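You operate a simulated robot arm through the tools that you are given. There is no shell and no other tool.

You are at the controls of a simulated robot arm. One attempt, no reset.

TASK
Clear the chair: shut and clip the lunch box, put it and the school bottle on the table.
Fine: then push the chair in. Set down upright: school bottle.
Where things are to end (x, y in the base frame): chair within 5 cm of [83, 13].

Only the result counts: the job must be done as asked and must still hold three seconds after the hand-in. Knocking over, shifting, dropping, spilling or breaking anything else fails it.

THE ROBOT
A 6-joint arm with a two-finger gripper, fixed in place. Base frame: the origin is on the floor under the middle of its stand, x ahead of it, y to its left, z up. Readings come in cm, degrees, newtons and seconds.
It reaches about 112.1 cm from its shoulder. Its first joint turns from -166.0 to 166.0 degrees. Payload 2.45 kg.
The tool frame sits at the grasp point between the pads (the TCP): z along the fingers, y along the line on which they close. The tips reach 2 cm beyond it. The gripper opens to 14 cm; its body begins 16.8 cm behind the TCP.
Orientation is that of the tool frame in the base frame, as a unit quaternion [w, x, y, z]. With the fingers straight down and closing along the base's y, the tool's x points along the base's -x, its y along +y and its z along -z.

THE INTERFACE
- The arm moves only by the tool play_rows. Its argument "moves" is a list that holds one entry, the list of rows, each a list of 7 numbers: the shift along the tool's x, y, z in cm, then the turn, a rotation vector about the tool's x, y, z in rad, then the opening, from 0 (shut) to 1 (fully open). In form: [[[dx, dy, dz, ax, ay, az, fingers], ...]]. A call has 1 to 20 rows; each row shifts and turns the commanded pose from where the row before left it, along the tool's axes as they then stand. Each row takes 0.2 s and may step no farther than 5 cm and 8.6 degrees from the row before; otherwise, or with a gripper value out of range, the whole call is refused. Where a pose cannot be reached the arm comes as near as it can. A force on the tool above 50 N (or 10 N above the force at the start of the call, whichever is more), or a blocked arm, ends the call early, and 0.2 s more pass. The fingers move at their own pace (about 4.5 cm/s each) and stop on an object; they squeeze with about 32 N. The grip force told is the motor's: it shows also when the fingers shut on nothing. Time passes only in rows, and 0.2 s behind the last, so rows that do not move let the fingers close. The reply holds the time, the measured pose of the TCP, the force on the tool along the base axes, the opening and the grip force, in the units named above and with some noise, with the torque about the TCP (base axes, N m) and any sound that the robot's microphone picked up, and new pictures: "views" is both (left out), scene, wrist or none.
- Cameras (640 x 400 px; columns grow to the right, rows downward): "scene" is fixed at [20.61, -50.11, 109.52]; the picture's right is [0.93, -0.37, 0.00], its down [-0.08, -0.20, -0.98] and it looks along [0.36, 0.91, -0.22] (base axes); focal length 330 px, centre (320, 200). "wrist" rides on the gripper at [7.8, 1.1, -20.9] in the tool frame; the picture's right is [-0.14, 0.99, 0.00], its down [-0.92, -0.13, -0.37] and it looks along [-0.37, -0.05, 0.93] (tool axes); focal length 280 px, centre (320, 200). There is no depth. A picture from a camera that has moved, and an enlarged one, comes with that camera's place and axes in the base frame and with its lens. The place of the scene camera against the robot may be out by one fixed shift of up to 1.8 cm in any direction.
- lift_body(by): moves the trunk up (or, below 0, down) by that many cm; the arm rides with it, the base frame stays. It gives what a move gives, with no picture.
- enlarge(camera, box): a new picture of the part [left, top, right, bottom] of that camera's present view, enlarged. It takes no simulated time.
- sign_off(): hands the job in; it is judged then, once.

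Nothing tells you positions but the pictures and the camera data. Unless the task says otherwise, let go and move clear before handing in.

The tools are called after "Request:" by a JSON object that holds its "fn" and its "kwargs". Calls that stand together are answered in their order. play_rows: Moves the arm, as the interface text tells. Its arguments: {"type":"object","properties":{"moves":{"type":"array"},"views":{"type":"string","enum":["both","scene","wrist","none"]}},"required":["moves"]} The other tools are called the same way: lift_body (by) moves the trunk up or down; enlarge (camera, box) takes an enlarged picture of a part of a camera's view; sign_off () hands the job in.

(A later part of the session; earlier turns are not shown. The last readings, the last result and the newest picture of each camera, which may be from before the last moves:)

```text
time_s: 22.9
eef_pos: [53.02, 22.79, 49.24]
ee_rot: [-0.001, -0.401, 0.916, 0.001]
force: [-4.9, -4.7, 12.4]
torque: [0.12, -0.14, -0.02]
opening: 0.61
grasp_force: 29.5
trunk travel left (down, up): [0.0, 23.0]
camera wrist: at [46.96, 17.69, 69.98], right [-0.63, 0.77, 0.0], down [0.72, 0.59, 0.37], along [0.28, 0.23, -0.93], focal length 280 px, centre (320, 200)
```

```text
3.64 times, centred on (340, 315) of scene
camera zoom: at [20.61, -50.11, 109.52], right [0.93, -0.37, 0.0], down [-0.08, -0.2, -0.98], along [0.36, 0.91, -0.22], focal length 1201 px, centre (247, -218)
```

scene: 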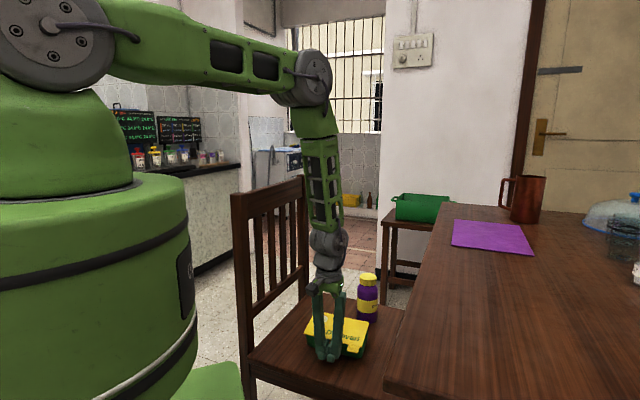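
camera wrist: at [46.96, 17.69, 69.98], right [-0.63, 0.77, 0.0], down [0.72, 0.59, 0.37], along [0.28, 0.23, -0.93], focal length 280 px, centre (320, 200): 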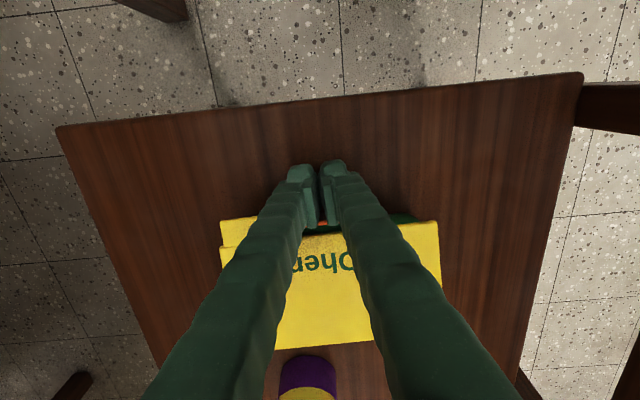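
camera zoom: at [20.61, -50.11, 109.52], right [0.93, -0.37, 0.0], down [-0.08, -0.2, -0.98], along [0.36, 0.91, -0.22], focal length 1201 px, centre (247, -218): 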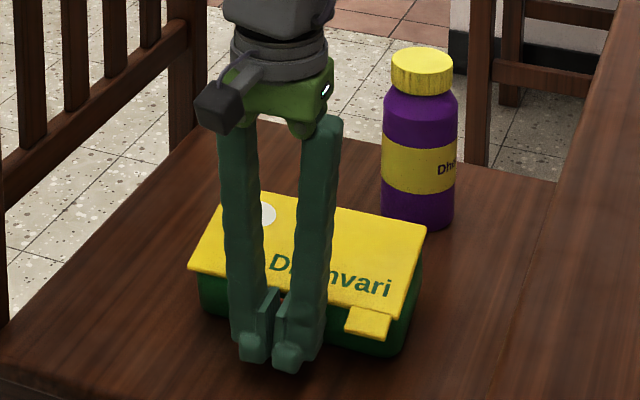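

There's about 12 N of resistance now. I'll lift off and look at where the clip stands.

Request:
{"fn": "play_rows", "kwargs": {"moves": [[[0, 0, -2, 0, 0, 0, 0], [2, 0, -3, 0, 0, 0, 0], [2.5, 0, -4, 0, 0, 0, 0], [2.5, 0, -4, 0, 0, 0, 0]]], "views": "both"}}

Request:
{"fn": "enlarge", "kwargs": {"camera": "scene", "box": [285, 260, 395, 370]}}

Request:
{"fn": "enlarge", "kwargs": {"camera": "wrist", "box": [220, 150, 420, 290]}}

```text
time_s: 23.9
eef_pos: [48.19, 17.74, 61.99]
ee_rot: [0.0, -0.4, 0.916, -0.001]
force: [0.0, -0.4, -0.7]
torque: [0.02, 0.0, -0.02]
opening: 0.0
grasp_force: 29.4
trunk travel left (down, up): [0.0, 23.0]
camera wrist: at [42.15, 12.51, 82.88], right [-0.63, 0.77, 0.0], down [0.72, 0.59, 0.37], along [0.28, 0.23, -0.93], focal length 280 px, centre (320, 200)
```

scene: 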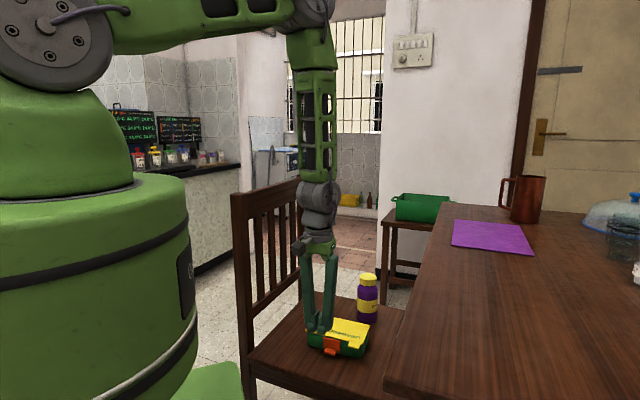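
wrist: 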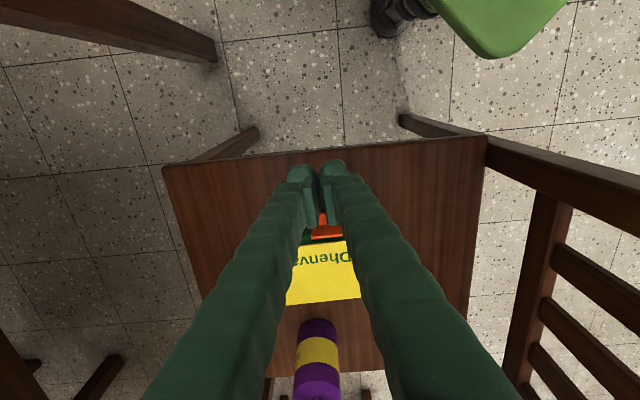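

```text
3.64 times, centred on (340, 315) of scene
camera zoom: at [20.61, -50.11, 109.52], right [0.93, -0.37, 0.0], down [-0.08, -0.2, -0.98], along [0.36, 0.91, -0.22], focal length 1201 px, centre (247, -218)
```

zoom: 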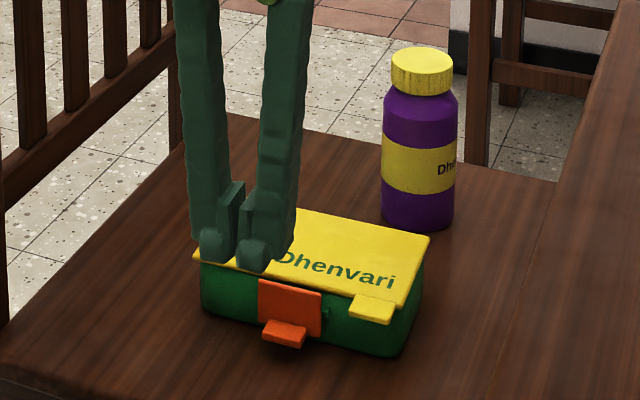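

```text
2.86 times, centred on (320, 220) of wrist
camera zoom: at [42.15, 12.51, 82.88], right [-0.63, 0.77, 0.0], down [0.72, 0.59, 0.37], along [0.28, 0.23, -0.93], focal length 801 px, centre (320, 143)
```

zoom: 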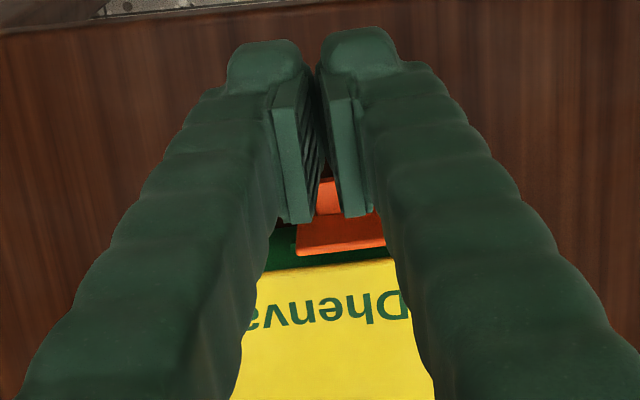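

The clip hangs down against the tray front with its tab pointing out, but I heard no click. I'll turn the gripper 90° so it can squeeze front to back across the clip and seat it.

Request:
{"fn": "play_rows", "kwargs": {"moves": [[[0, 0, -4.4, 0, 0, 0, 0], [0, 0, -4.4, 0, 0, 0, 0], [0, 0, -4.4, 0, 0, 0, 0], [-4.75, -0.16, 0, 0, 0, 0, 0.5], [-4.75, -0.16, 0, 0, 0, 0, 0.8], [-4.75, -0.16, 0, 0, 0, 0, 1], [0, 0, 0, 0, 0, 0.1428, 1], [0, 0, 0, 0, 0, 0.1428, 1], [0, 0, 0, 0, 0, 0.1428, 1], [0, 0, 0, 0, 0, 0.1428, 1], [0, 0, 0, 0, 0, 0.1428, 1], [0, 0, 0, 0, 0, 0.1428, 1], [0, 0, 0, 0, 0, 0.1428, 1], [0, 0, 0, 0, 0, 0.1428, 1], [0, 0, 0, 0, 0, 0.1428, 1], [0, 0, 0, 0, 0, 0.1428, 1], [0, 0, 0, 0, 0, 0.1428, 1]]], "views": "both"}}

Request:
{"fn": "enlarge", "kwargs": {"camera": "wrist", "box": [220, 60, 440, 260]}}

Request:
{"fn": "enlarge", "kwargs": {"camera": "scene", "box": [285, 260, 395, 370]}}

```text
time_s: 27.5
eef_pos: [58.26, 27.9, 75.26]
ee_rot: [0.0, 0.365, 0.931, 0.0]
force: [0.1, 0.3, 1.0]
torque: [0.0, 0.01, 0.01]
opening: 13.99
grasp_force: 0.0
trunk travel left (down, up): [0.0, 23.0]
camera wrist: at [53.38, 33.82, 96.08], right [0.77, 0.63, 0.0], down [0.59, -0.72, 0.37], along [0.23, -0.29, -0.93], focal length 280 px, centre (320, 200)
```

scene: 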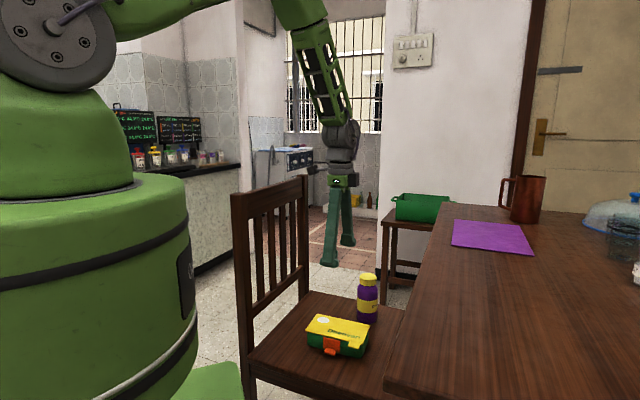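
wrist: 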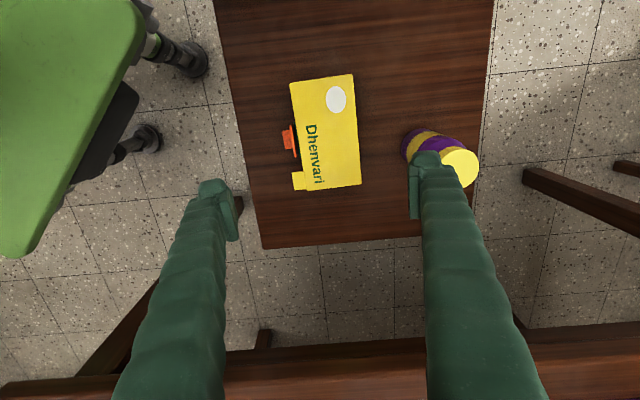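

```text
2.00 times, centred on (330, 160) of wrist
camera zoom: at [53.38, 33.82, 96.08], right [0.77, 0.63, 0.0], down [0.59, -0.72, 0.37], along [0.23, -0.29, -0.93], focal length 561 px, centre (300, 280)
```

zoom: 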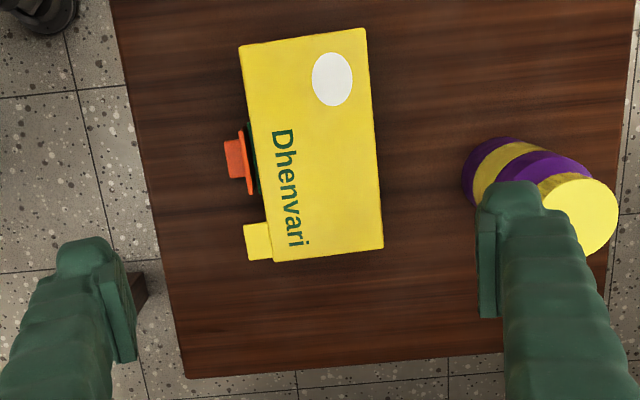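

```text
3.64 times, centred on (340, 315) of scene
camera zoom: at [20.61, -50.11, 109.52], right [0.93, -0.37, 0.0], down [-0.08, -0.2, -0.98], along [0.36, 0.91, -0.22], focal length 1201 px, centre (247, -218)
```

zoom: 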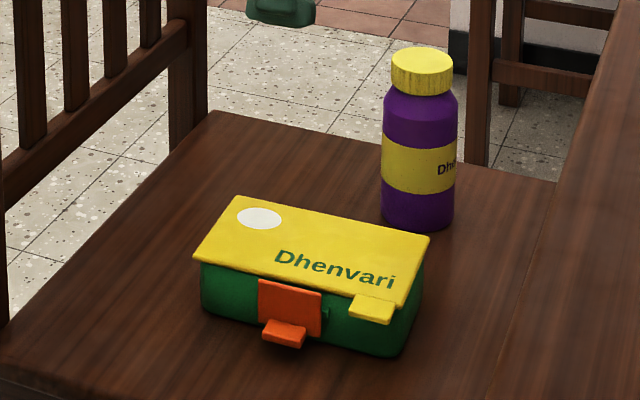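

The box lies square with the gripper: lid from front mid (55.8, 25.6), with the tab reaching 2.9 cm further out. The straddle fits with just under 1 cm each side. I'll descend to just above the lid and check.

Request:
{"fn": "play_rows", "kwargs": {"moves": [[[0.2, -0.1, 4, 0, 0, 0, 1], [0, 0, 4.5, 0, 0, 0, 1], [0, 0, 4.5, 0, 0, 0, 1], [0, 0, 4, 0, 0, 0, 1]]], "views": "both"}}

Request:
{"fn": "enlarge", "kwargs": {"camera": "wrist", "box": [200, 40, 440, 240]}}

```text
time_s: 28.5
eef_pos: [58.32, 28.07, 58.23]
ee_rot: [0.0, 0.363, 0.932, 0.0]
force: [-0.2, 0.0, -0.2]
torque: [-0.01, 0.0, 0.03]
opening: 13.98
grasp_force: 0.1
trunk travel left (down, up): [0.0, 23.0]
camera wrist: at [53.23, 34.02, 79.07], right [0.77, 0.63, 0.0], down [0.59, -0.72, 0.37], along [0.23, -0.28, -0.93], focal length 280 px, centre (320, 200)
```

scene: 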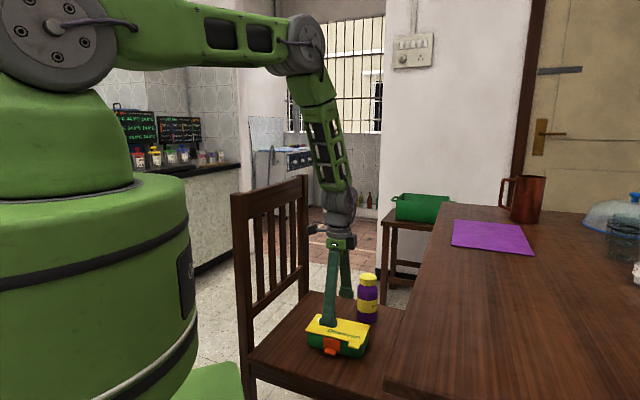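
wrist: 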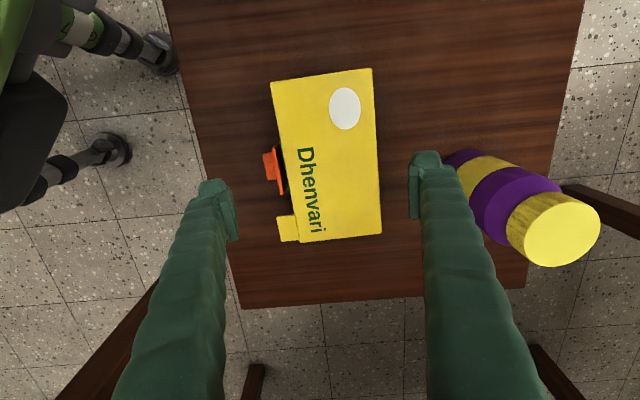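

```text
2.00 times, centred on (320, 140) of wrist
camera zoom: at [53.23, 34.02, 79.07], right [0.77, 0.63, 0.0], down [0.59, -0.72, 0.37], along [0.23, -0.28, -0.93], focal length 561 px, centre (320, 320)
```

zoom: 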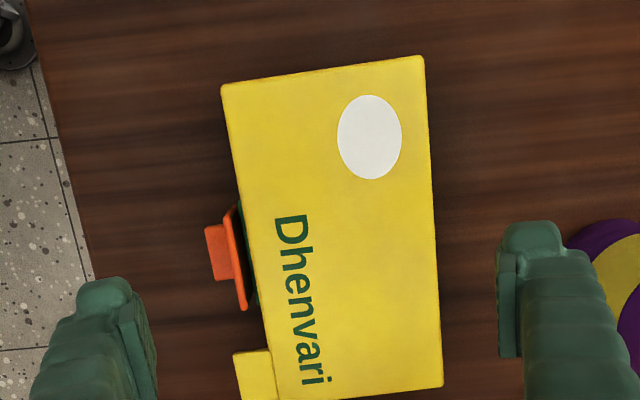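

Request:
{"fn": "play_rows", "kwargs": {"moves": [[[0, -0.35, 2, 0, 0, 0, 1], [0, 0, 2, 0, 0, 0, 1], [0, 0, 2, 0, 0, 0, 1]]], "views": "wrist"}}

Request:
{"fn": "enlarge", "kwargs": {"camera": "wrist", "box": [180, 60, 460, 260]}}

Request:
{"fn": "enlarge", "kwargs": {"camera": "scene", "box": [285, 260, 395, 370]}}

```text
time_s: 29.3
eef_pos: [57.88, 27.71, 52.18]
ee_rot: [0.0, 0.364, 0.931, 0.0]
force: [0.9, 0.3, 0.3]
torque: [0.0, 0.01, -0.01]
opening: 14.0
grasp_force: 0.0
trunk travel left (down, up): [0.0, 23.0]
camera wrist: at [52.92, 33.66, 73.07], right [0.77, 0.63, 0.0], down [0.59, -0.72, 0.37], along [0.23, -0.29, -0.93], focal length 280 px, centre (320, 200)
```

wrist: 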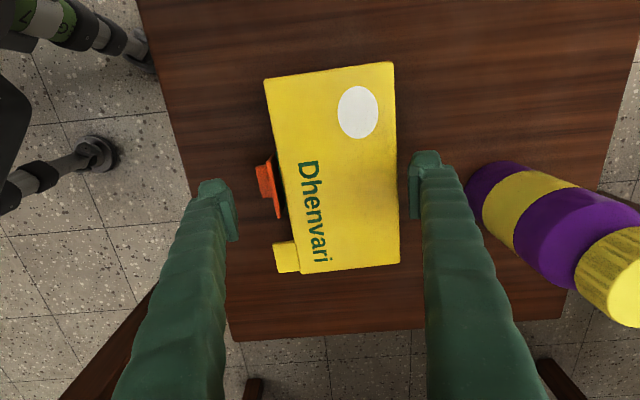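

```text
2.00 times, centred on (320, 160) of wrist
camera zoom: at [52.92, 33.66, 73.07], right [0.77, 0.63, 0.0], down [0.59, -0.72, 0.37], along [0.23, -0.29, -0.93], focal length 561 px, centre (320, 280)
```

zoom: 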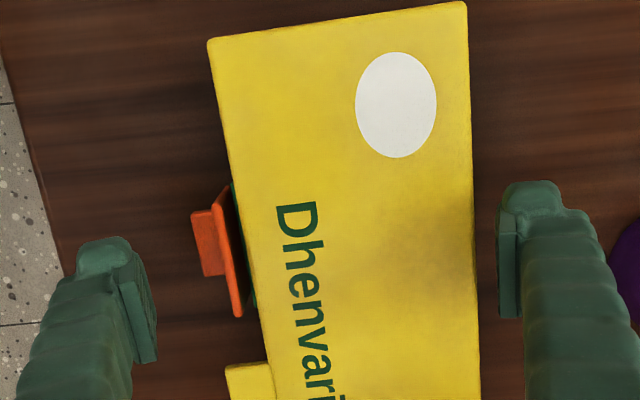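

```text
3.64 times, centred on (340, 315) of scene
camera zoom: at [20.61, -50.11, 109.52], right [0.93, -0.37, 0.0], down [-0.08, -0.2, -0.98], along [0.36, 0.91, -0.22], focal length 1201 px, centre (247, -218)
```

zoom: 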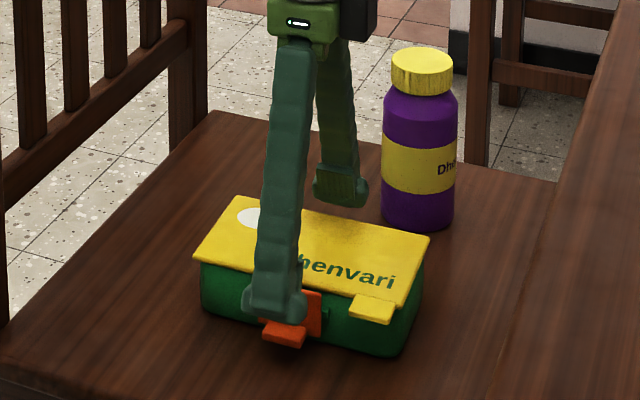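

Both fingers straddle the box with clearance front and back. I'll go down to clip-tab height and squeeze.

Request:
{"fn": "play_rows", "kwargs": {"moves": [[[0, 0.2, 1.9, 0, 0, 0, 1], [0, 0, 1.8, 0, 0, 0, 1], [0, 0, 0, 0, 0, 0, 1]]], "views": "wrist"}}

Request:
{"fn": "enlarge", "kwargs": {"camera": "scene", "box": [285, 260, 395, 370]}}

```text
time_s: 30.1
eef_pos: [57.96, 27.71, 48.67]
ee_rot: [0.001, 0.364, 0.931, 0.0]
force: [0.8, -0.3, 1.0]
torque: [0.02, 0.02, 0.0]
opening: 13.98
grasp_force: 0.1
trunk travel left (down, up): [0.0, 23.0]
camera wrist: at [53.08, 33.78, 69.42], right [0.77, 0.63, 0.0], down [0.59, -0.72, 0.37], along [0.23, -0.29, -0.93], focal length 280 px, centre (320, 200)
```

wrist: 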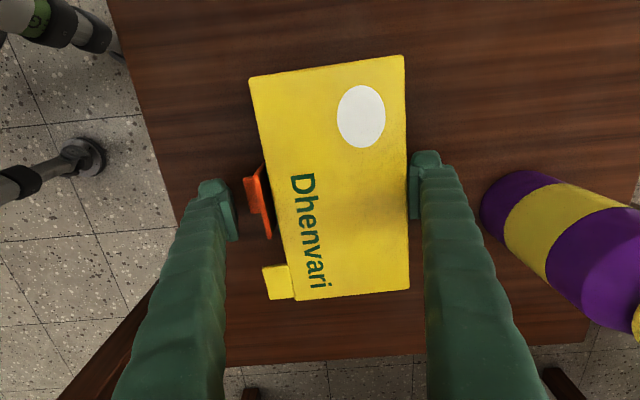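

```text
3.64 times, centred on (340, 315) of scene
camera zoom: at [20.61, -50.11, 109.52], right [0.93, -0.37, 0.0], down [-0.08, -0.2, -0.98], along [0.36, 0.91, -0.22], focal length 1201 px, centre (247, -218)
```

zoom: 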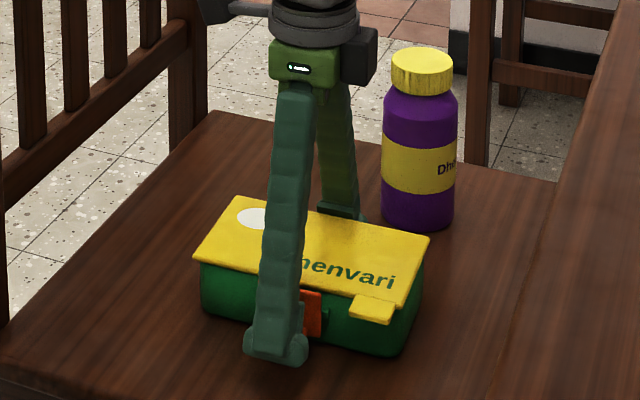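

Request:
{"fn": "play_rows", "kwargs": {"moves": [[[0, 0, 0, 0, 0, 0, 0.5], [0, 0, 0, 0, 0, 0, 0.3], [0, 0, 0, 0, 0, 0, 0], [0, 0, 0, 0, 0, 0, 0], [0, 0, 0, 0, 0, 0, 0], [0, 0, 0, 0, 0, 0, 0]]], "views": "both"}}

Request:
{"fn": "enlarge", "kwargs": {"camera": "scene", "box": [285, 260, 395, 370]}}

Request:
{"fn": "enlarge", "kwargs": {"camera": "wrist", "box": [180, 60, 460, 260]}}

```text
time_s: 31.5
eef_pos: [58.26, 27.83, 48.84]
ee_rot: [0.001, 0.364, 0.931, 0.001]
force: [4.1, 5.4, 37.1]
torque: [-0.88, 0.92, -0.06]
opening: 11.54
grasp_force: 31.8
trunk travel left (down, up): [0.0, 23.0]
camera wrist: at [53.09, 33.8, 69.65], right [0.77, 0.63, 0.0], down [0.59, -0.72, 0.37], along [0.24, -0.28, -0.93], focal length 280 px, centre (320, 200)
```

scene: 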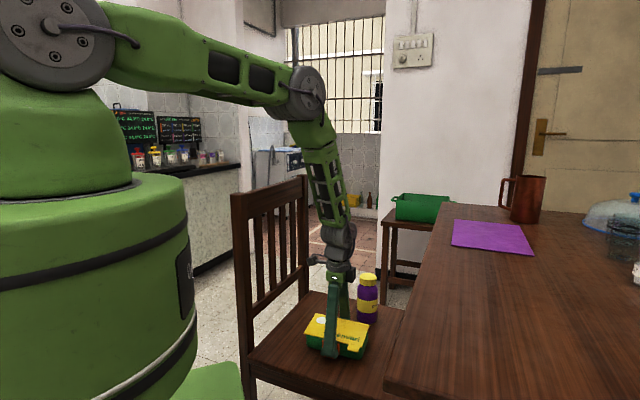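
wrist: 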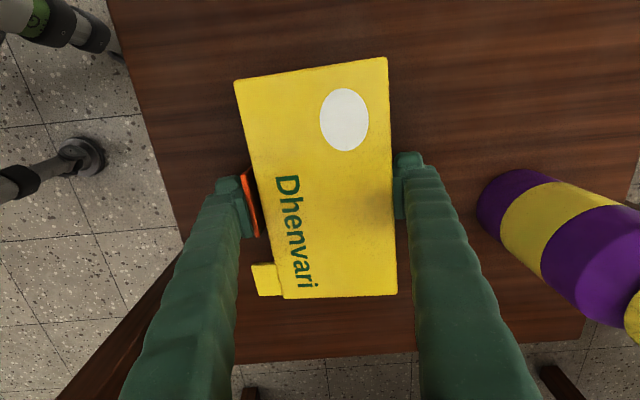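

```text
3.64 times, centred on (340, 315) of scene
camera zoom: at [20.61, -50.11, 109.52], right [0.93, -0.37, 0.0], down [-0.08, -0.2, -0.98], along [0.36, 0.91, -0.22], focal length 1201 px, centre (247, -218)
```

zoom: 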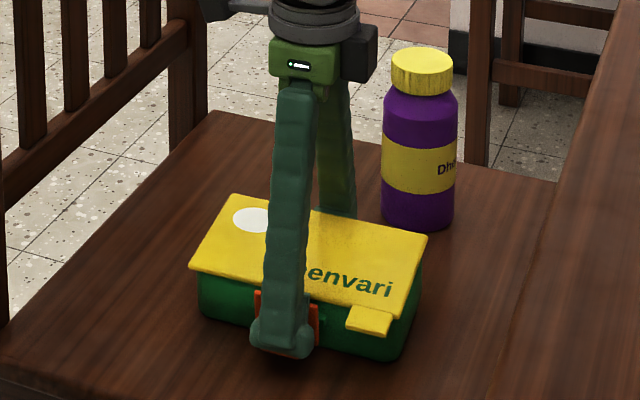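

```text
2.00 times, centred on (320, 160) of wrist
camera zoom: at [53.09, 33.8, 69.65], right [0.77, 0.63, 0.0], down [0.59, -0.72, 0.37], along [0.24, -0.28, -0.93], focal length 561 px, centre (320, 280)
```

zoom: 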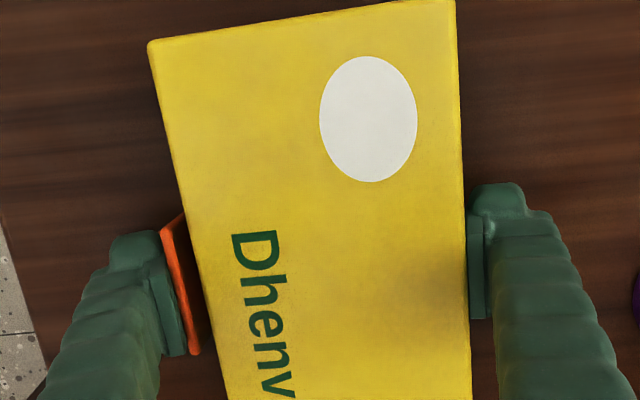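

The fingers gripped at 11.5 cm but are pressing on the seat (37 N up), and I still heard no click. I'll open, raise a little, and look at the clip.

Request:
{"fn": "play_rows", "kwargs": {"moves": [[[0, 0, 0, 0, 0, 0, 1], [0, 0, 0, 0, 0, 0, 1], [0, 0, -0.8, 0, 0, 0, 1]]], "views": "both"}}

Request:
{"fn": "enlarge", "kwargs": {"camera": "wrist", "box": [200, 100, 320, 280]}}

Request:
{"fn": "enlarge", "kwargs": {"camera": "scene", "box": [305, 295, 375, 365]}}

```text
time_s: 32.3
eef_pos: [57.98, 27.76, 49.23]
ee_rot: [0.0, 0.364, 0.931, -0.001]
force: [-0.7, -0.4, -0.2]
torque: [0.02, -0.01, 0.03]
opening: 13.99
grasp_force: 0.1
trunk travel left (down, up): [0.0, 23.0]
camera wrist: at [53.04, 33.73, 70.13], right [0.77, 0.63, 0.0], down [0.59, -0.72, 0.37], along [0.23, -0.29, -0.93], focal length 280 px, centre (320, 200)
```

scene: 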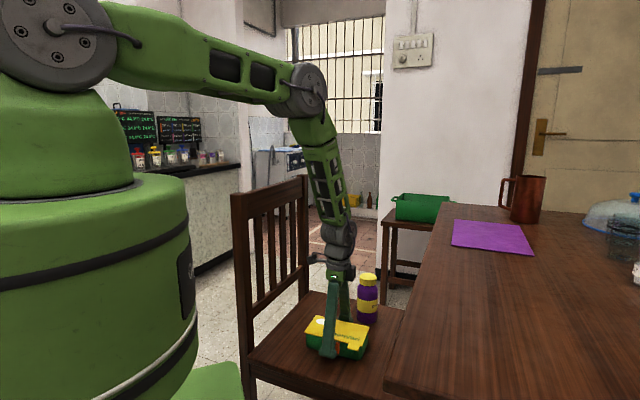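
wrist: 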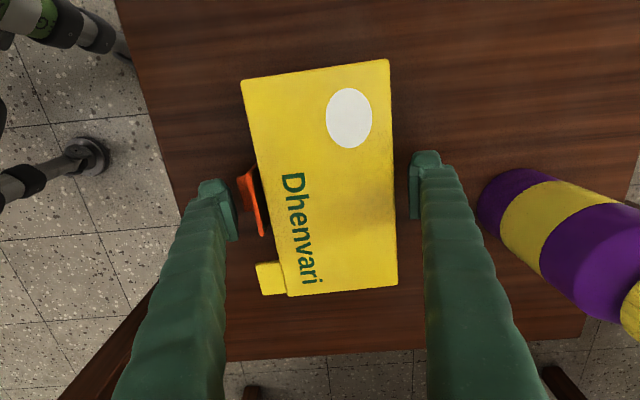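

```text
2.22 times, centred on (260, 190) of wrist
camera zoom: at [53.04, 33.73, 70.13], right [0.77, 0.63, 0.0], down [0.59, -0.72, 0.37], along [0.23, -0.29, -0.93], focal length 623 px, centre (453, 222)
```

zoom: 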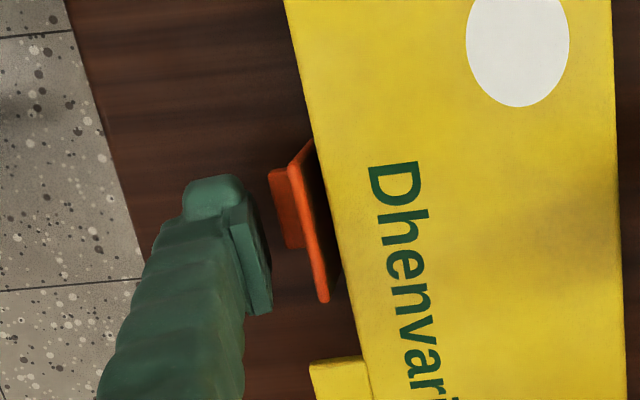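

```text
5.71 times, centred on (340, 330) of scene
camera zoom: at [20.61, -50.11, 109.52], right [0.93, -0.37, 0.0], down [-0.08, -0.2, -0.98], along [0.36, 0.91, -0.22], focal length 1887 px, centre (206, -543)
```

zoom: 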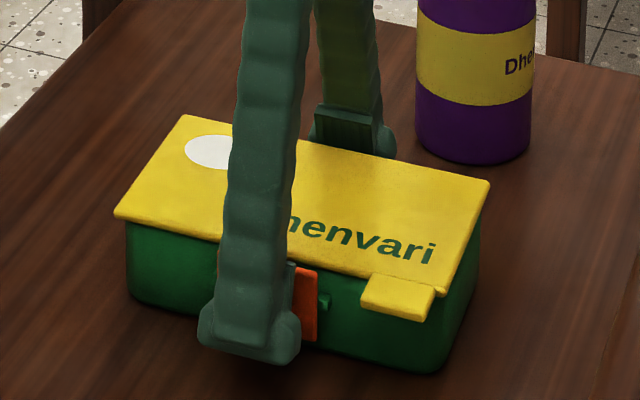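

The clip leans about 20° off vertical against the ledge. The fingers were likely jamming on the seat, so I'll squeeze again from slightly higher.

Request:
{"fn": "play_rows", "kwargs": {"moves": [[[0, 0, 0, 0, 0, 0, 0.6], [0, 0, 0, 0, 0, 0, 0.3], [0, 0, 0, 0, 0, 0, 0], [0, 0, 0, 0, 0, 0, 0], [0, 0, 0, 0, 0, 0, 0], [0, 0, 0, 0, 0, 0, 0]]], "views": "both"}}

Request:
{"fn": "enlarge", "kwargs": {"camera": "wrist", "box": [200, 100, 320, 280]}}

Request:
{"fn": "enlarge", "kwargs": {"camera": "scene", "box": [305, 295, 375, 365]}}

```text
time_s: 33.7
eef_pos: [58.1, 27.77, 49.37]
ee_rot: [0.0, 0.364, 0.931, 0.0]
force: [2.1, 1.4, 2.9]
torque: [-0.02, 0.03, 0.01]
opening: 11.27
grasp_force: 31.9
trunk travel left (down, up): [0.0, 23.0]
camera wrist: at [53.08, 33.75, 70.21], right [0.77, 0.63, 0.0], down [0.59, -0.72, 0.37], along [0.23, -0.29, -0.93], focal length 280 px, centre (320, 200)
```

scene: 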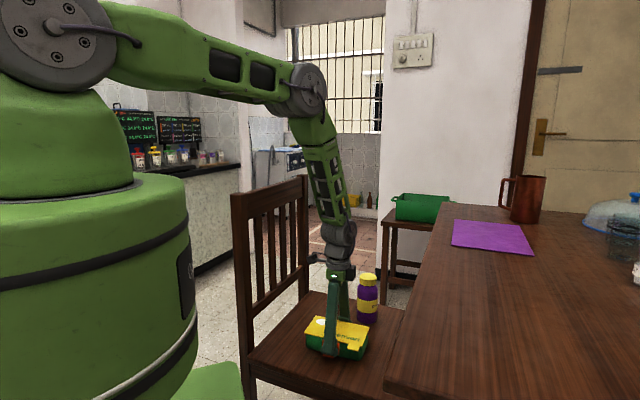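
wrist: 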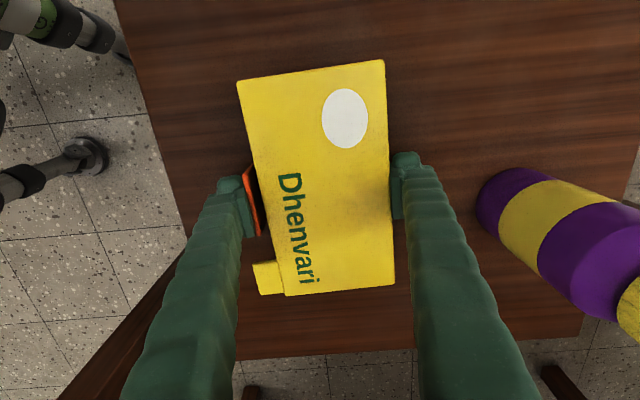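

```text
2.22 times, centred on (260, 190) of wrist
camera zoom: at [53.08, 33.75, 70.21], right [0.77, 0.63, 0.0], down [0.59, -0.72, 0.37], along [0.23, -0.29, -0.93], focal length 623 px, centre (453, 222)
```

zoom: 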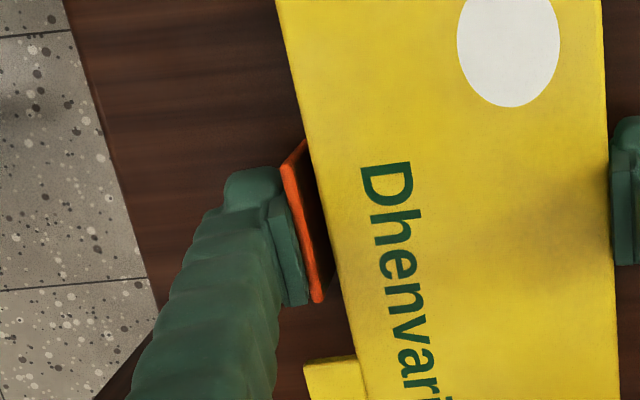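

```text
5.71 times, centred on (340, 330) of scene
camera zoom: at [20.61, -50.11, 109.52], right [0.93, -0.37, 0.0], down [-0.08, -0.2, -0.98], along [0.36, 0.91, -0.22], focal length 1887 px, centre (206, -543)
```

zoom: 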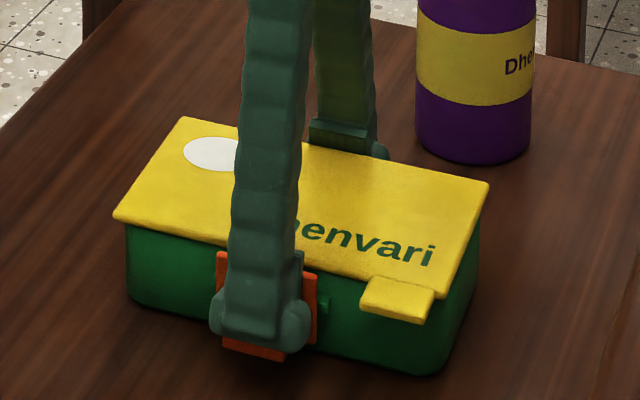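

The fingers hold at 11.3 cm with low side load, but there's still no click. I'll release and back off to look at the clip directly.

Request:
{"fn": "play_rows", "kwargs": {"moves": [[[0, 0, 0, 0, 0, 0, 1], [0, 0, 0, 0, 0, 0, 1], [0, 0, -3, 0, 0, 0, 1], [0, 0, -4, 0, 0, 0, 1], [0, 0, -4, 0, 0, 0, 1], [0, 0, -4, 0, 0, 0, 1]]], "views": "both"}}

Request:
{"fn": "enlarge", "kwargs": {"camera": "wrist", "box": [240, 80, 360, 220]}}

Request:
{"fn": "enlarge", "kwargs": {"camera": "scene", "box": [305, 295, 375, 365]}}

```text
time_s: 35.1
eef_pos: [57.94, 27.68, 64.53]
ee_rot: [-0.001, 0.364, 0.931, -0.001]
force: [0.8, -0.5, 0.4]
torque: [-0.01, 0.01, -0.01]
opening: 13.99
grasp_force: 0.0
trunk travel left (down, up): [0.0, 23.0]
camera wrist: at [53.05, 33.66, 85.28], right [0.77, 0.63, 0.0], down [0.59, -0.72, 0.37], along [0.23, -0.29, -0.93], focal length 280 px, centre (320, 200)
```

scene: 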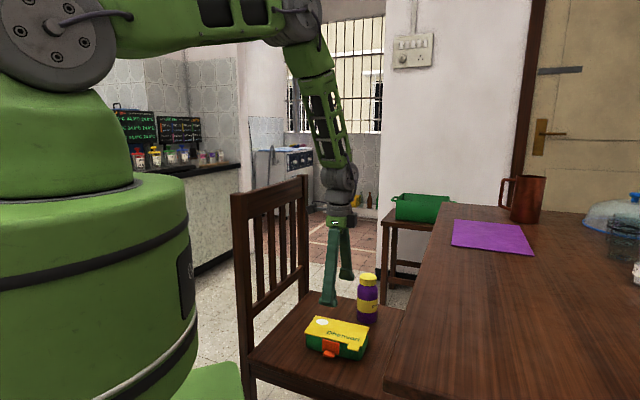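
wrist: 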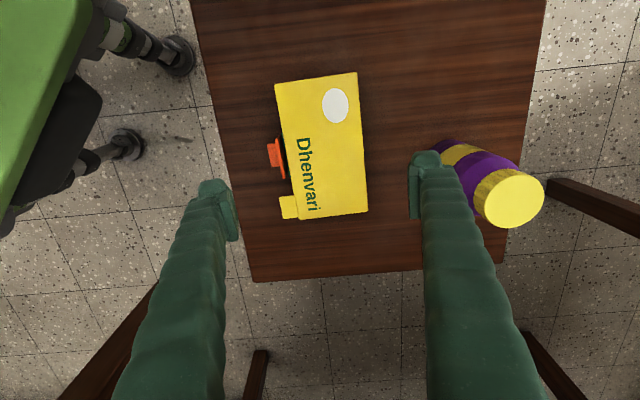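

```text
2.86 times, centred on (300, 150) of wrist
camera zoom: at [53.05, 33.66, 85.28], right [0.77, 0.63, 0.0], down [0.59, -0.72, 0.37], along [0.23, -0.29, -0.93], focal length 801 px, centre (377, 343)
```

zoom: 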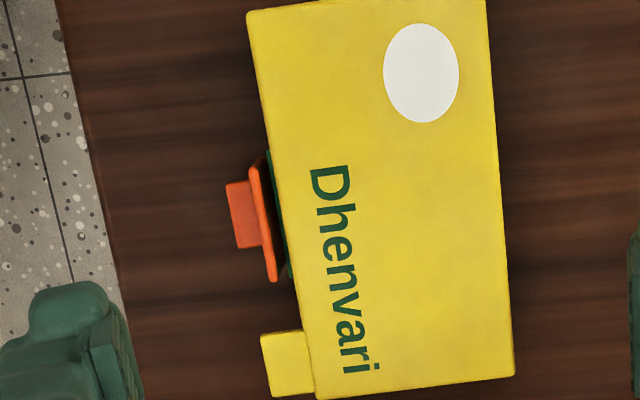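

```text
5.71 times, centred on (340, 330) of scene
camera zoom: at [20.61, -50.11, 109.52], right [0.93, -0.37, 0.0], down [-0.08, -0.2, -0.98], along [0.36, 0.91, -0.22], focal length 1887 px, centre (206, -543)
```

zoom: 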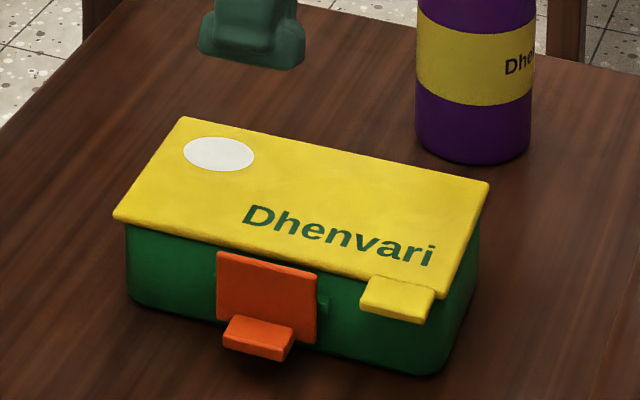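

The clip plate now looks close to vertical against the tray front. I'll zoom in closer to judge the angle.

Request:
{"fn": "enlarge", "kwargs": {"camera": "scene", "box": [318, 328, 354, 364]}}

Request:
{"fn": "enlarge", "kwargs": {"camera": "wrist", "box": [255, 120, 305, 200]}}

```text
11.11 times, centred on (336, 346) of scene
camera zoom: at [20.61, -50.11, 109.52], right [0.93, -0.37, 0.0], down [-0.08, -0.2, -0.98], along [0.36, 0.91, -0.22], focal length 3669 px, centre (142, -1422)
```

zoom: 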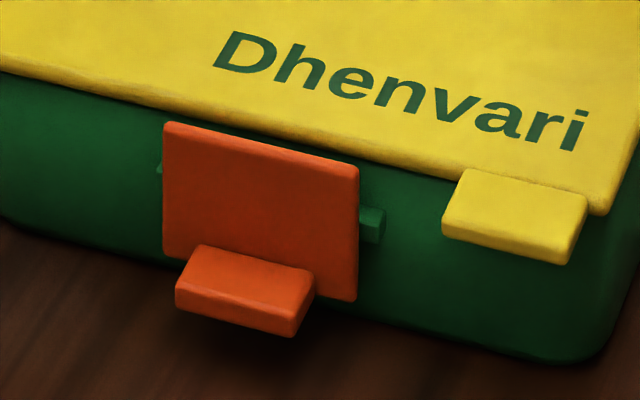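

```text
5.00 times, centred on (280, 160) of wrist
camera zoom: at [53.05, 33.66, 85.28], right [0.77, 0.63, 0.0], down [0.59, -0.72, 0.37], along [0.23, -0.29, -0.93], focal length 1402 px, centre (520, 400)
```

zoom: 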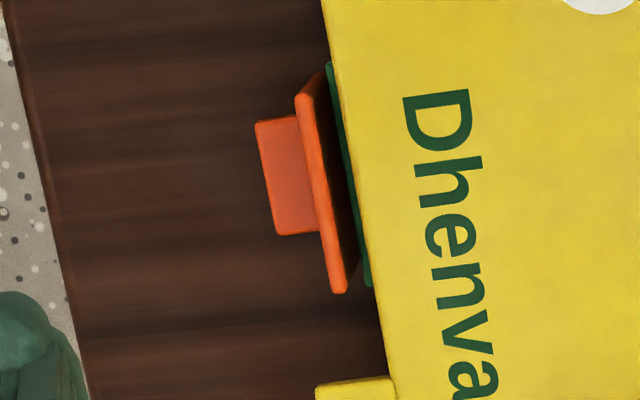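

The clip plate is vertical over the ledge, but I want to be sure the lid is fully seated. I'll close the fingers and press gently on the lid near its front.

Request:
{"fn": "play_rows", "kwargs": {"moves": [[[0, -1.5, 0, 0, 0, 0, 0], [0, 0, 2.5, 0, 0, 0, 0], [0, 0, 2.5, 0, 0, 0, 0], [0, 0, 2, 0, 0, 0, 0], [0, 0, 2, 0, 0, 0, 0], [0, 0, 1, 0, 0, 0, 0], [0, 0, 0.4, 0, 0, 0, 0]]], "views": "none"}}

```text
time_s: 36.7
eef_pos: [56.93, 26.61, 53.86]
ee_rot: [-0.001, 0.363, 0.932, -0.002]
force: [-1.0, 0.6, -0.2]
torque: [0.04, -0.03, 0.0]
opening: 0.02
grasp_force: 2.7
trunk travel left (down, up): [0.0, 23.0]
```

Request:
{"fn": "play_rows", "kwargs": {"moves": [[[0, 0, 0.3, 0, 0, 0, 0], [0, 0, 0.3, 0, 0, 0, 0], [0, 0, 0.3, 0, 0, 0, 0]]], "views": "none"}}

```text
time_s: 37.5
eef_pos: [56.9, 26.71, 52.99]
ee_rot: [0.0, 0.364, 0.931, 0.001]
force: [-1.2, 0.3, 0.7]
torque: [0.01, 0.02, -0.01]
opening: 0.02
grasp_force: 29.5
trunk travel left (down, up): [0.0, 23.0]
```

Request:
{"fn": "play_rows", "kwargs": {"moves": [[[0, 0, 0.3, 0, 0, 0, 0], [0, 0, 0.3, 0, 0, 0, 0], [0, 0, 0.2, 0, 0, 0, 0]]], "views": "both"}}

```text
time_s: 38.3
eef_pos: [56.93, 26.6, 52.78]
ee_rot: [0.0, 0.364, 0.931, 0.0]
force: [-10.0, -5.7, 35.5]
torque: [0.06, 0.08, -0.02]
opening: 0.57
grasp_force: 29.2
trunk travel left (down, up): [0.0, 23.0]
stopped in row 3: the force on the tool passed its limit at 54 N (the readings are from after the stop); the commanded pose is now the measured one
camera wrist: at [51.98, 32.62, 73.6], right [0.77, 0.63, 0.0], down [0.59, -0.72, 0.37], along [0.23, -0.29, -0.93], focal length 280 px, centre (320, 200)
```

scene: 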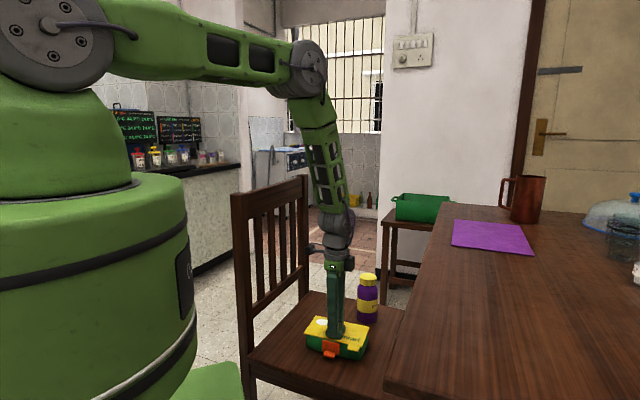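
wrist: 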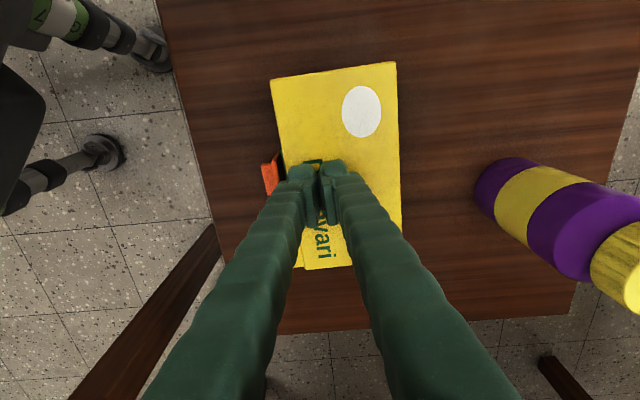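

The lid is firmly seated: its top is solid at z≈50.9. Now I'll lift, open, and re-centre over the box for the carrying grip across the clip.

Request:
{"fn": "play_rows", "kwargs": {"moves": [[[0, 0, -4.6, 0, 0, 0, 0], [0, 0, -4.6, 0, 0, 0, 1], [0, 1.6, 0, 0, 0, 0, 1], [0, 0, 0, 0, 0, 0, 1], [0, 0, 0, 0, 0, 0, 1], [0, 0, 0, 0, 0, 0, 1], [0, 0, 0, 0, 0, 0, 1], [0, 0, 0, 0, 0, 0, 1], [0, 0, 0, 0, 0, 0, 1]]], "views": "wrist"}}

Request:
{"fn": "enlarge", "kwargs": {"camera": "wrist", "box": [200, 60, 440, 240]}}

Request:
{"fn": "enlarge", "kwargs": {"camera": "scene", "box": [318, 328, 354, 364]}}

```text
time_s: 40.3
eef_pos: [58.23, 27.92, 61.65]
ee_rot: [0.0, 0.364, 0.931, 0.001]
force: [0.6, 0.1, -0.6]
torque: [0.02, 0.01, 0.02]
opening: 14.01
grasp_force: 0.1
trunk travel left (down, up): [0.0, 23.0]
camera wrist: at [53.17, 33.81, 82.43], right [0.77, 0.63, 0.0], down [0.59, -0.72, 0.37], along [0.23, -0.29, -0.93], focal length 280 px, centre (320, 200)
```

wrist: 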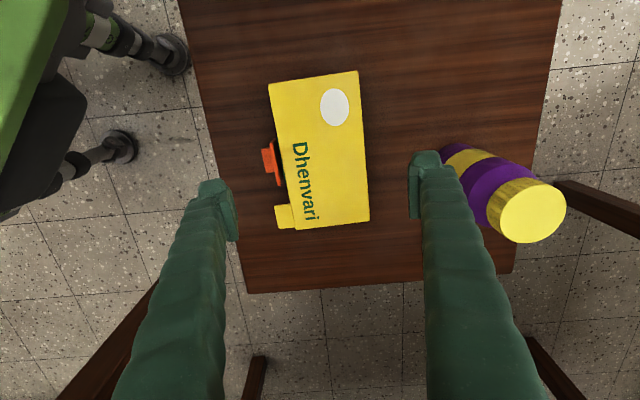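

```text
2.22 times, centred on (320, 150) of wrist
camera zoom: at [53.17, 33.81, 82.43], right [0.77, 0.63, 0.0], down [0.59, -0.72, 0.37], along [0.23, -0.29, -0.93], focal length 623 px, centre (320, 311)
```

zoom: 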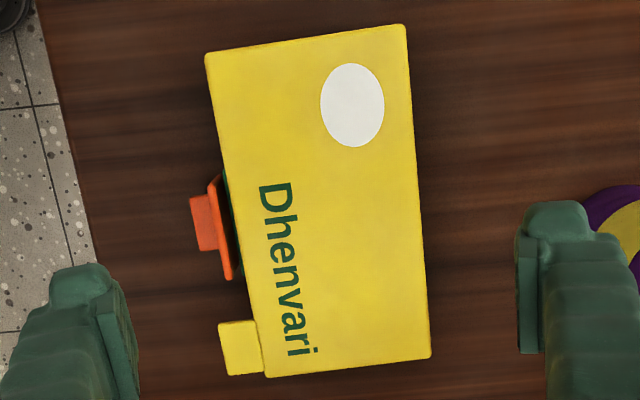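

```text
11.11 times, centred on (336, 346) of scene
camera zoom: at [20.61, -50.11, 109.52], right [0.93, -0.37, 0.0], down [-0.08, -0.2, -0.98], along [0.36, 0.91, -0.22], focal length 3669 px, centre (142, -1422)
```

zoom: 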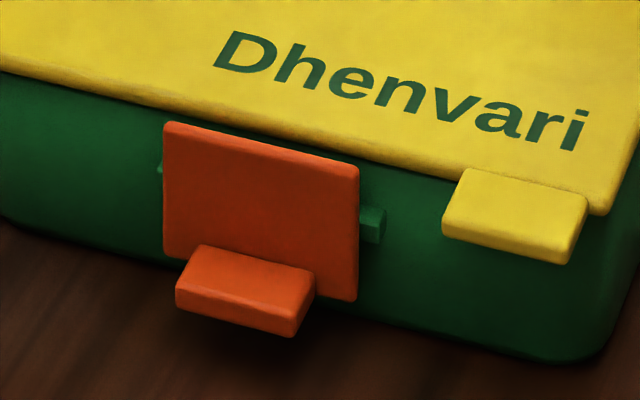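

The tab would clip the front finger here, so I'll shift 1 cm toward the front first, then descend to just above the tab and grip.

Request:
{"fn": "play_rows", "kwargs": {"moves": [[[0, -1.0, 0, 0, 0, 0, 1], [0, 0, 3, 0, 0, 0, 1], [0, 0, 3, 0, 0, 0, 1], [0, 0, 3, 0, 0, 0, 1], [0, 0, 2.95, 0, 0, 0, 1], [0, 0, 0, 0, 0, 0, 1]]], "views": "wrist"}}

```text
time_s: 41.7
eef_pos: [57.35, 27.12, 49.75]
ee_rot: [0.0, 0.364, 0.931, -0.001]
force: [-0.6, 0.1, -0.4]
torque: [0.0, 0.0, 0.02]
opening: 14.02
grasp_force: 0.0
trunk travel left (down, up): [0.0, 23.0]
camera wrist: at [52.4, 33.11, 70.52], right [0.77, 0.63, 0.0], down [0.59, -0.72, 0.37], along [0.23, -0.29, -0.93], focal length 280 px, centre (320, 200)
```

wrist: 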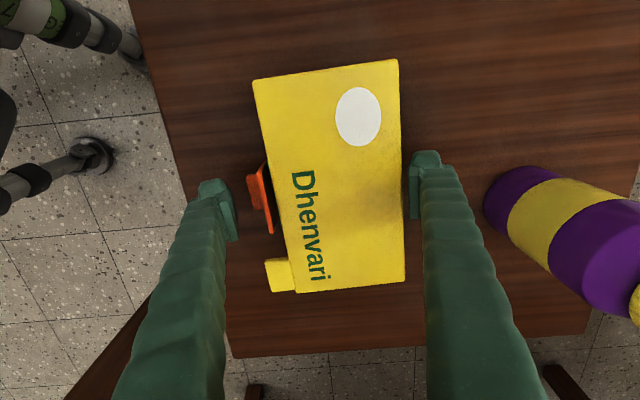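

Request:
{"fn": "play_rows", "kwargs": {"moves": [[[0, 0.8, 0, 0, 0, 0, 1], [0, 0, 0, 0, 0, 0, 0.6], [0, 0, 0, 0, 0, 0, 0.3], [0, 0, 0, 0, 0, 0, 0], [0, 0, 0, 0, 0, 0, 0], [0, 0, 0, 0, 0, 0, 0], [0, 0, 0, 0, 0, 0, 0]]], "views": "both"}}

Request:
{"fn": "enlarge", "kwargs": {"camera": "scene", "box": [305, 295, 375, 365]}}

```text
time_s: 43.3
eef_pos: [57.93, 27.74, 49.8]
ee_rot: [0.001, 0.364, 0.931, 0.0]
force: [1.3, 1.9, 3.7]
torque: [0.04, -0.02, 0.0]
opening: 11.09
grasp_force: 32.3
trunk travel left (down, up): [0.0, 23.0]
camera wrist: at [52.97, 33.71, 70.59], right [0.77, 0.63, 0.0], down [0.59, -0.72, 0.37], along [0.23, -0.29, -0.93], focal length 280 px, centre (320, 200)
```

scene: 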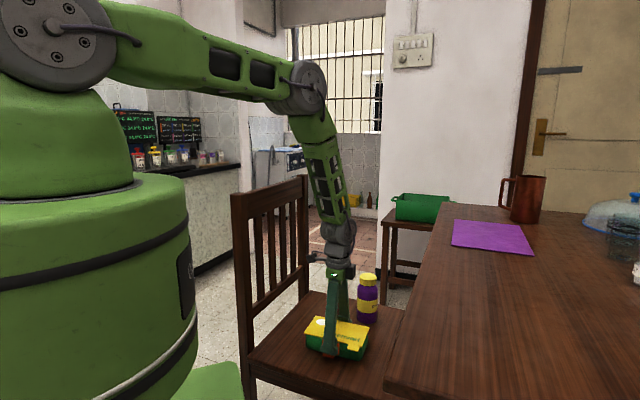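
wrist: 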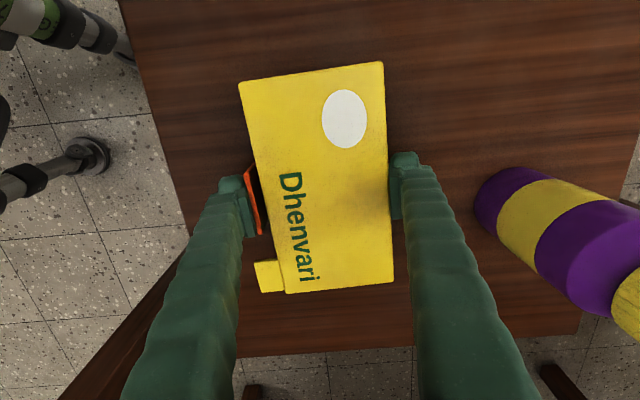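

```text
5.71 times, centred on (340, 330) of scene
camera zoom: at [20.61, -50.11, 109.52], right [0.93, -0.37, 0.0], down [-0.08, -0.2, -0.98], along [0.36, 0.91, -0.22], focal length 1887 px, centre (206, -543)
```

zoom: 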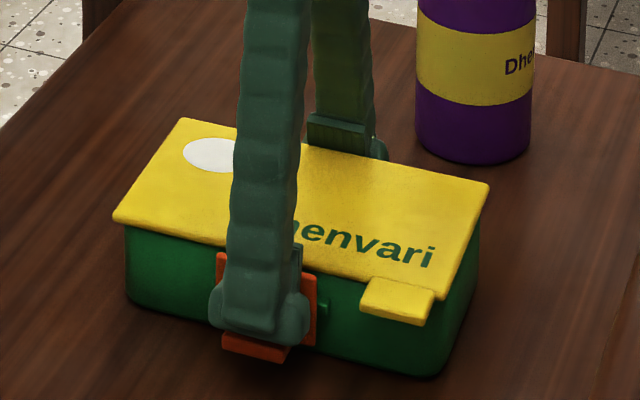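

The pads tilt as they open, so this grip is mostly on the lid edges and clip. Lifting a little is a good test: if the clip isn't engaged, the tray front will sag open. I'll raise 1.5 cm and look.

Request:
{"fn": "play_rows", "kwargs": {"moves": [[[0, 0, -0.5, 0, 0, 0, 0], [0, 0, -0.5, 0, 0, 0, 0], [0, 0, -0.5, 0, 0, 0, 0]]], "views": "both"}}

Request:
{"fn": "enlarge", "kwargs": {"camera": "scene", "box": [305, 295, 375, 365]}}

```text
time_s: 44.1
eef_pos: [58.05, 27.64, 51.31]
ee_rot: [0.0, 0.363, 0.932, 0.0]
force: [-0.3, 0.2, -2.4]
torque: [-0.02, 0.0, -0.01]
opening: 11.05
grasp_force: 31.8
trunk travel left (down, up): [0.0, 23.0]
camera wrist: at [53.04, 33.67, 72.06], right [0.77, 0.63, 0.0], down [0.59, -0.72, 0.37], along [0.23, -0.29, -0.93], focal length 280 px, centre (320, 200)
```

scene: 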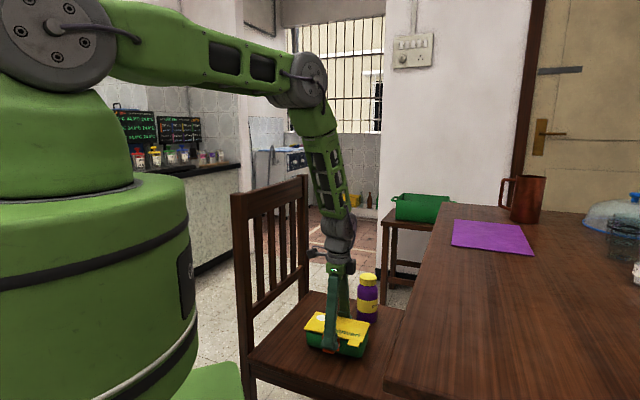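
wrist: 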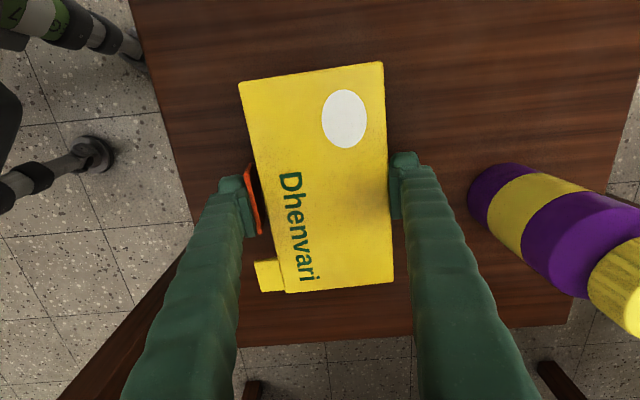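

```text
5.71 times, centred on (340, 330) of scene
camera zoom: at [20.61, -50.11, 109.52], right [0.93, -0.37, 0.0], down [-0.08, -0.2, -0.98], along [0.36, 0.91, -0.22], focal length 1887 px, centre (206, -543)
```

zoom: 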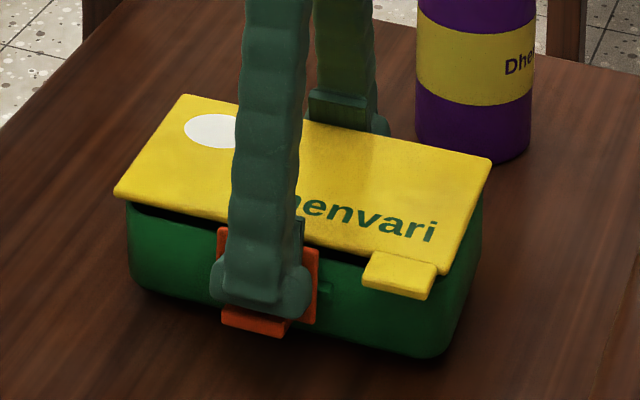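

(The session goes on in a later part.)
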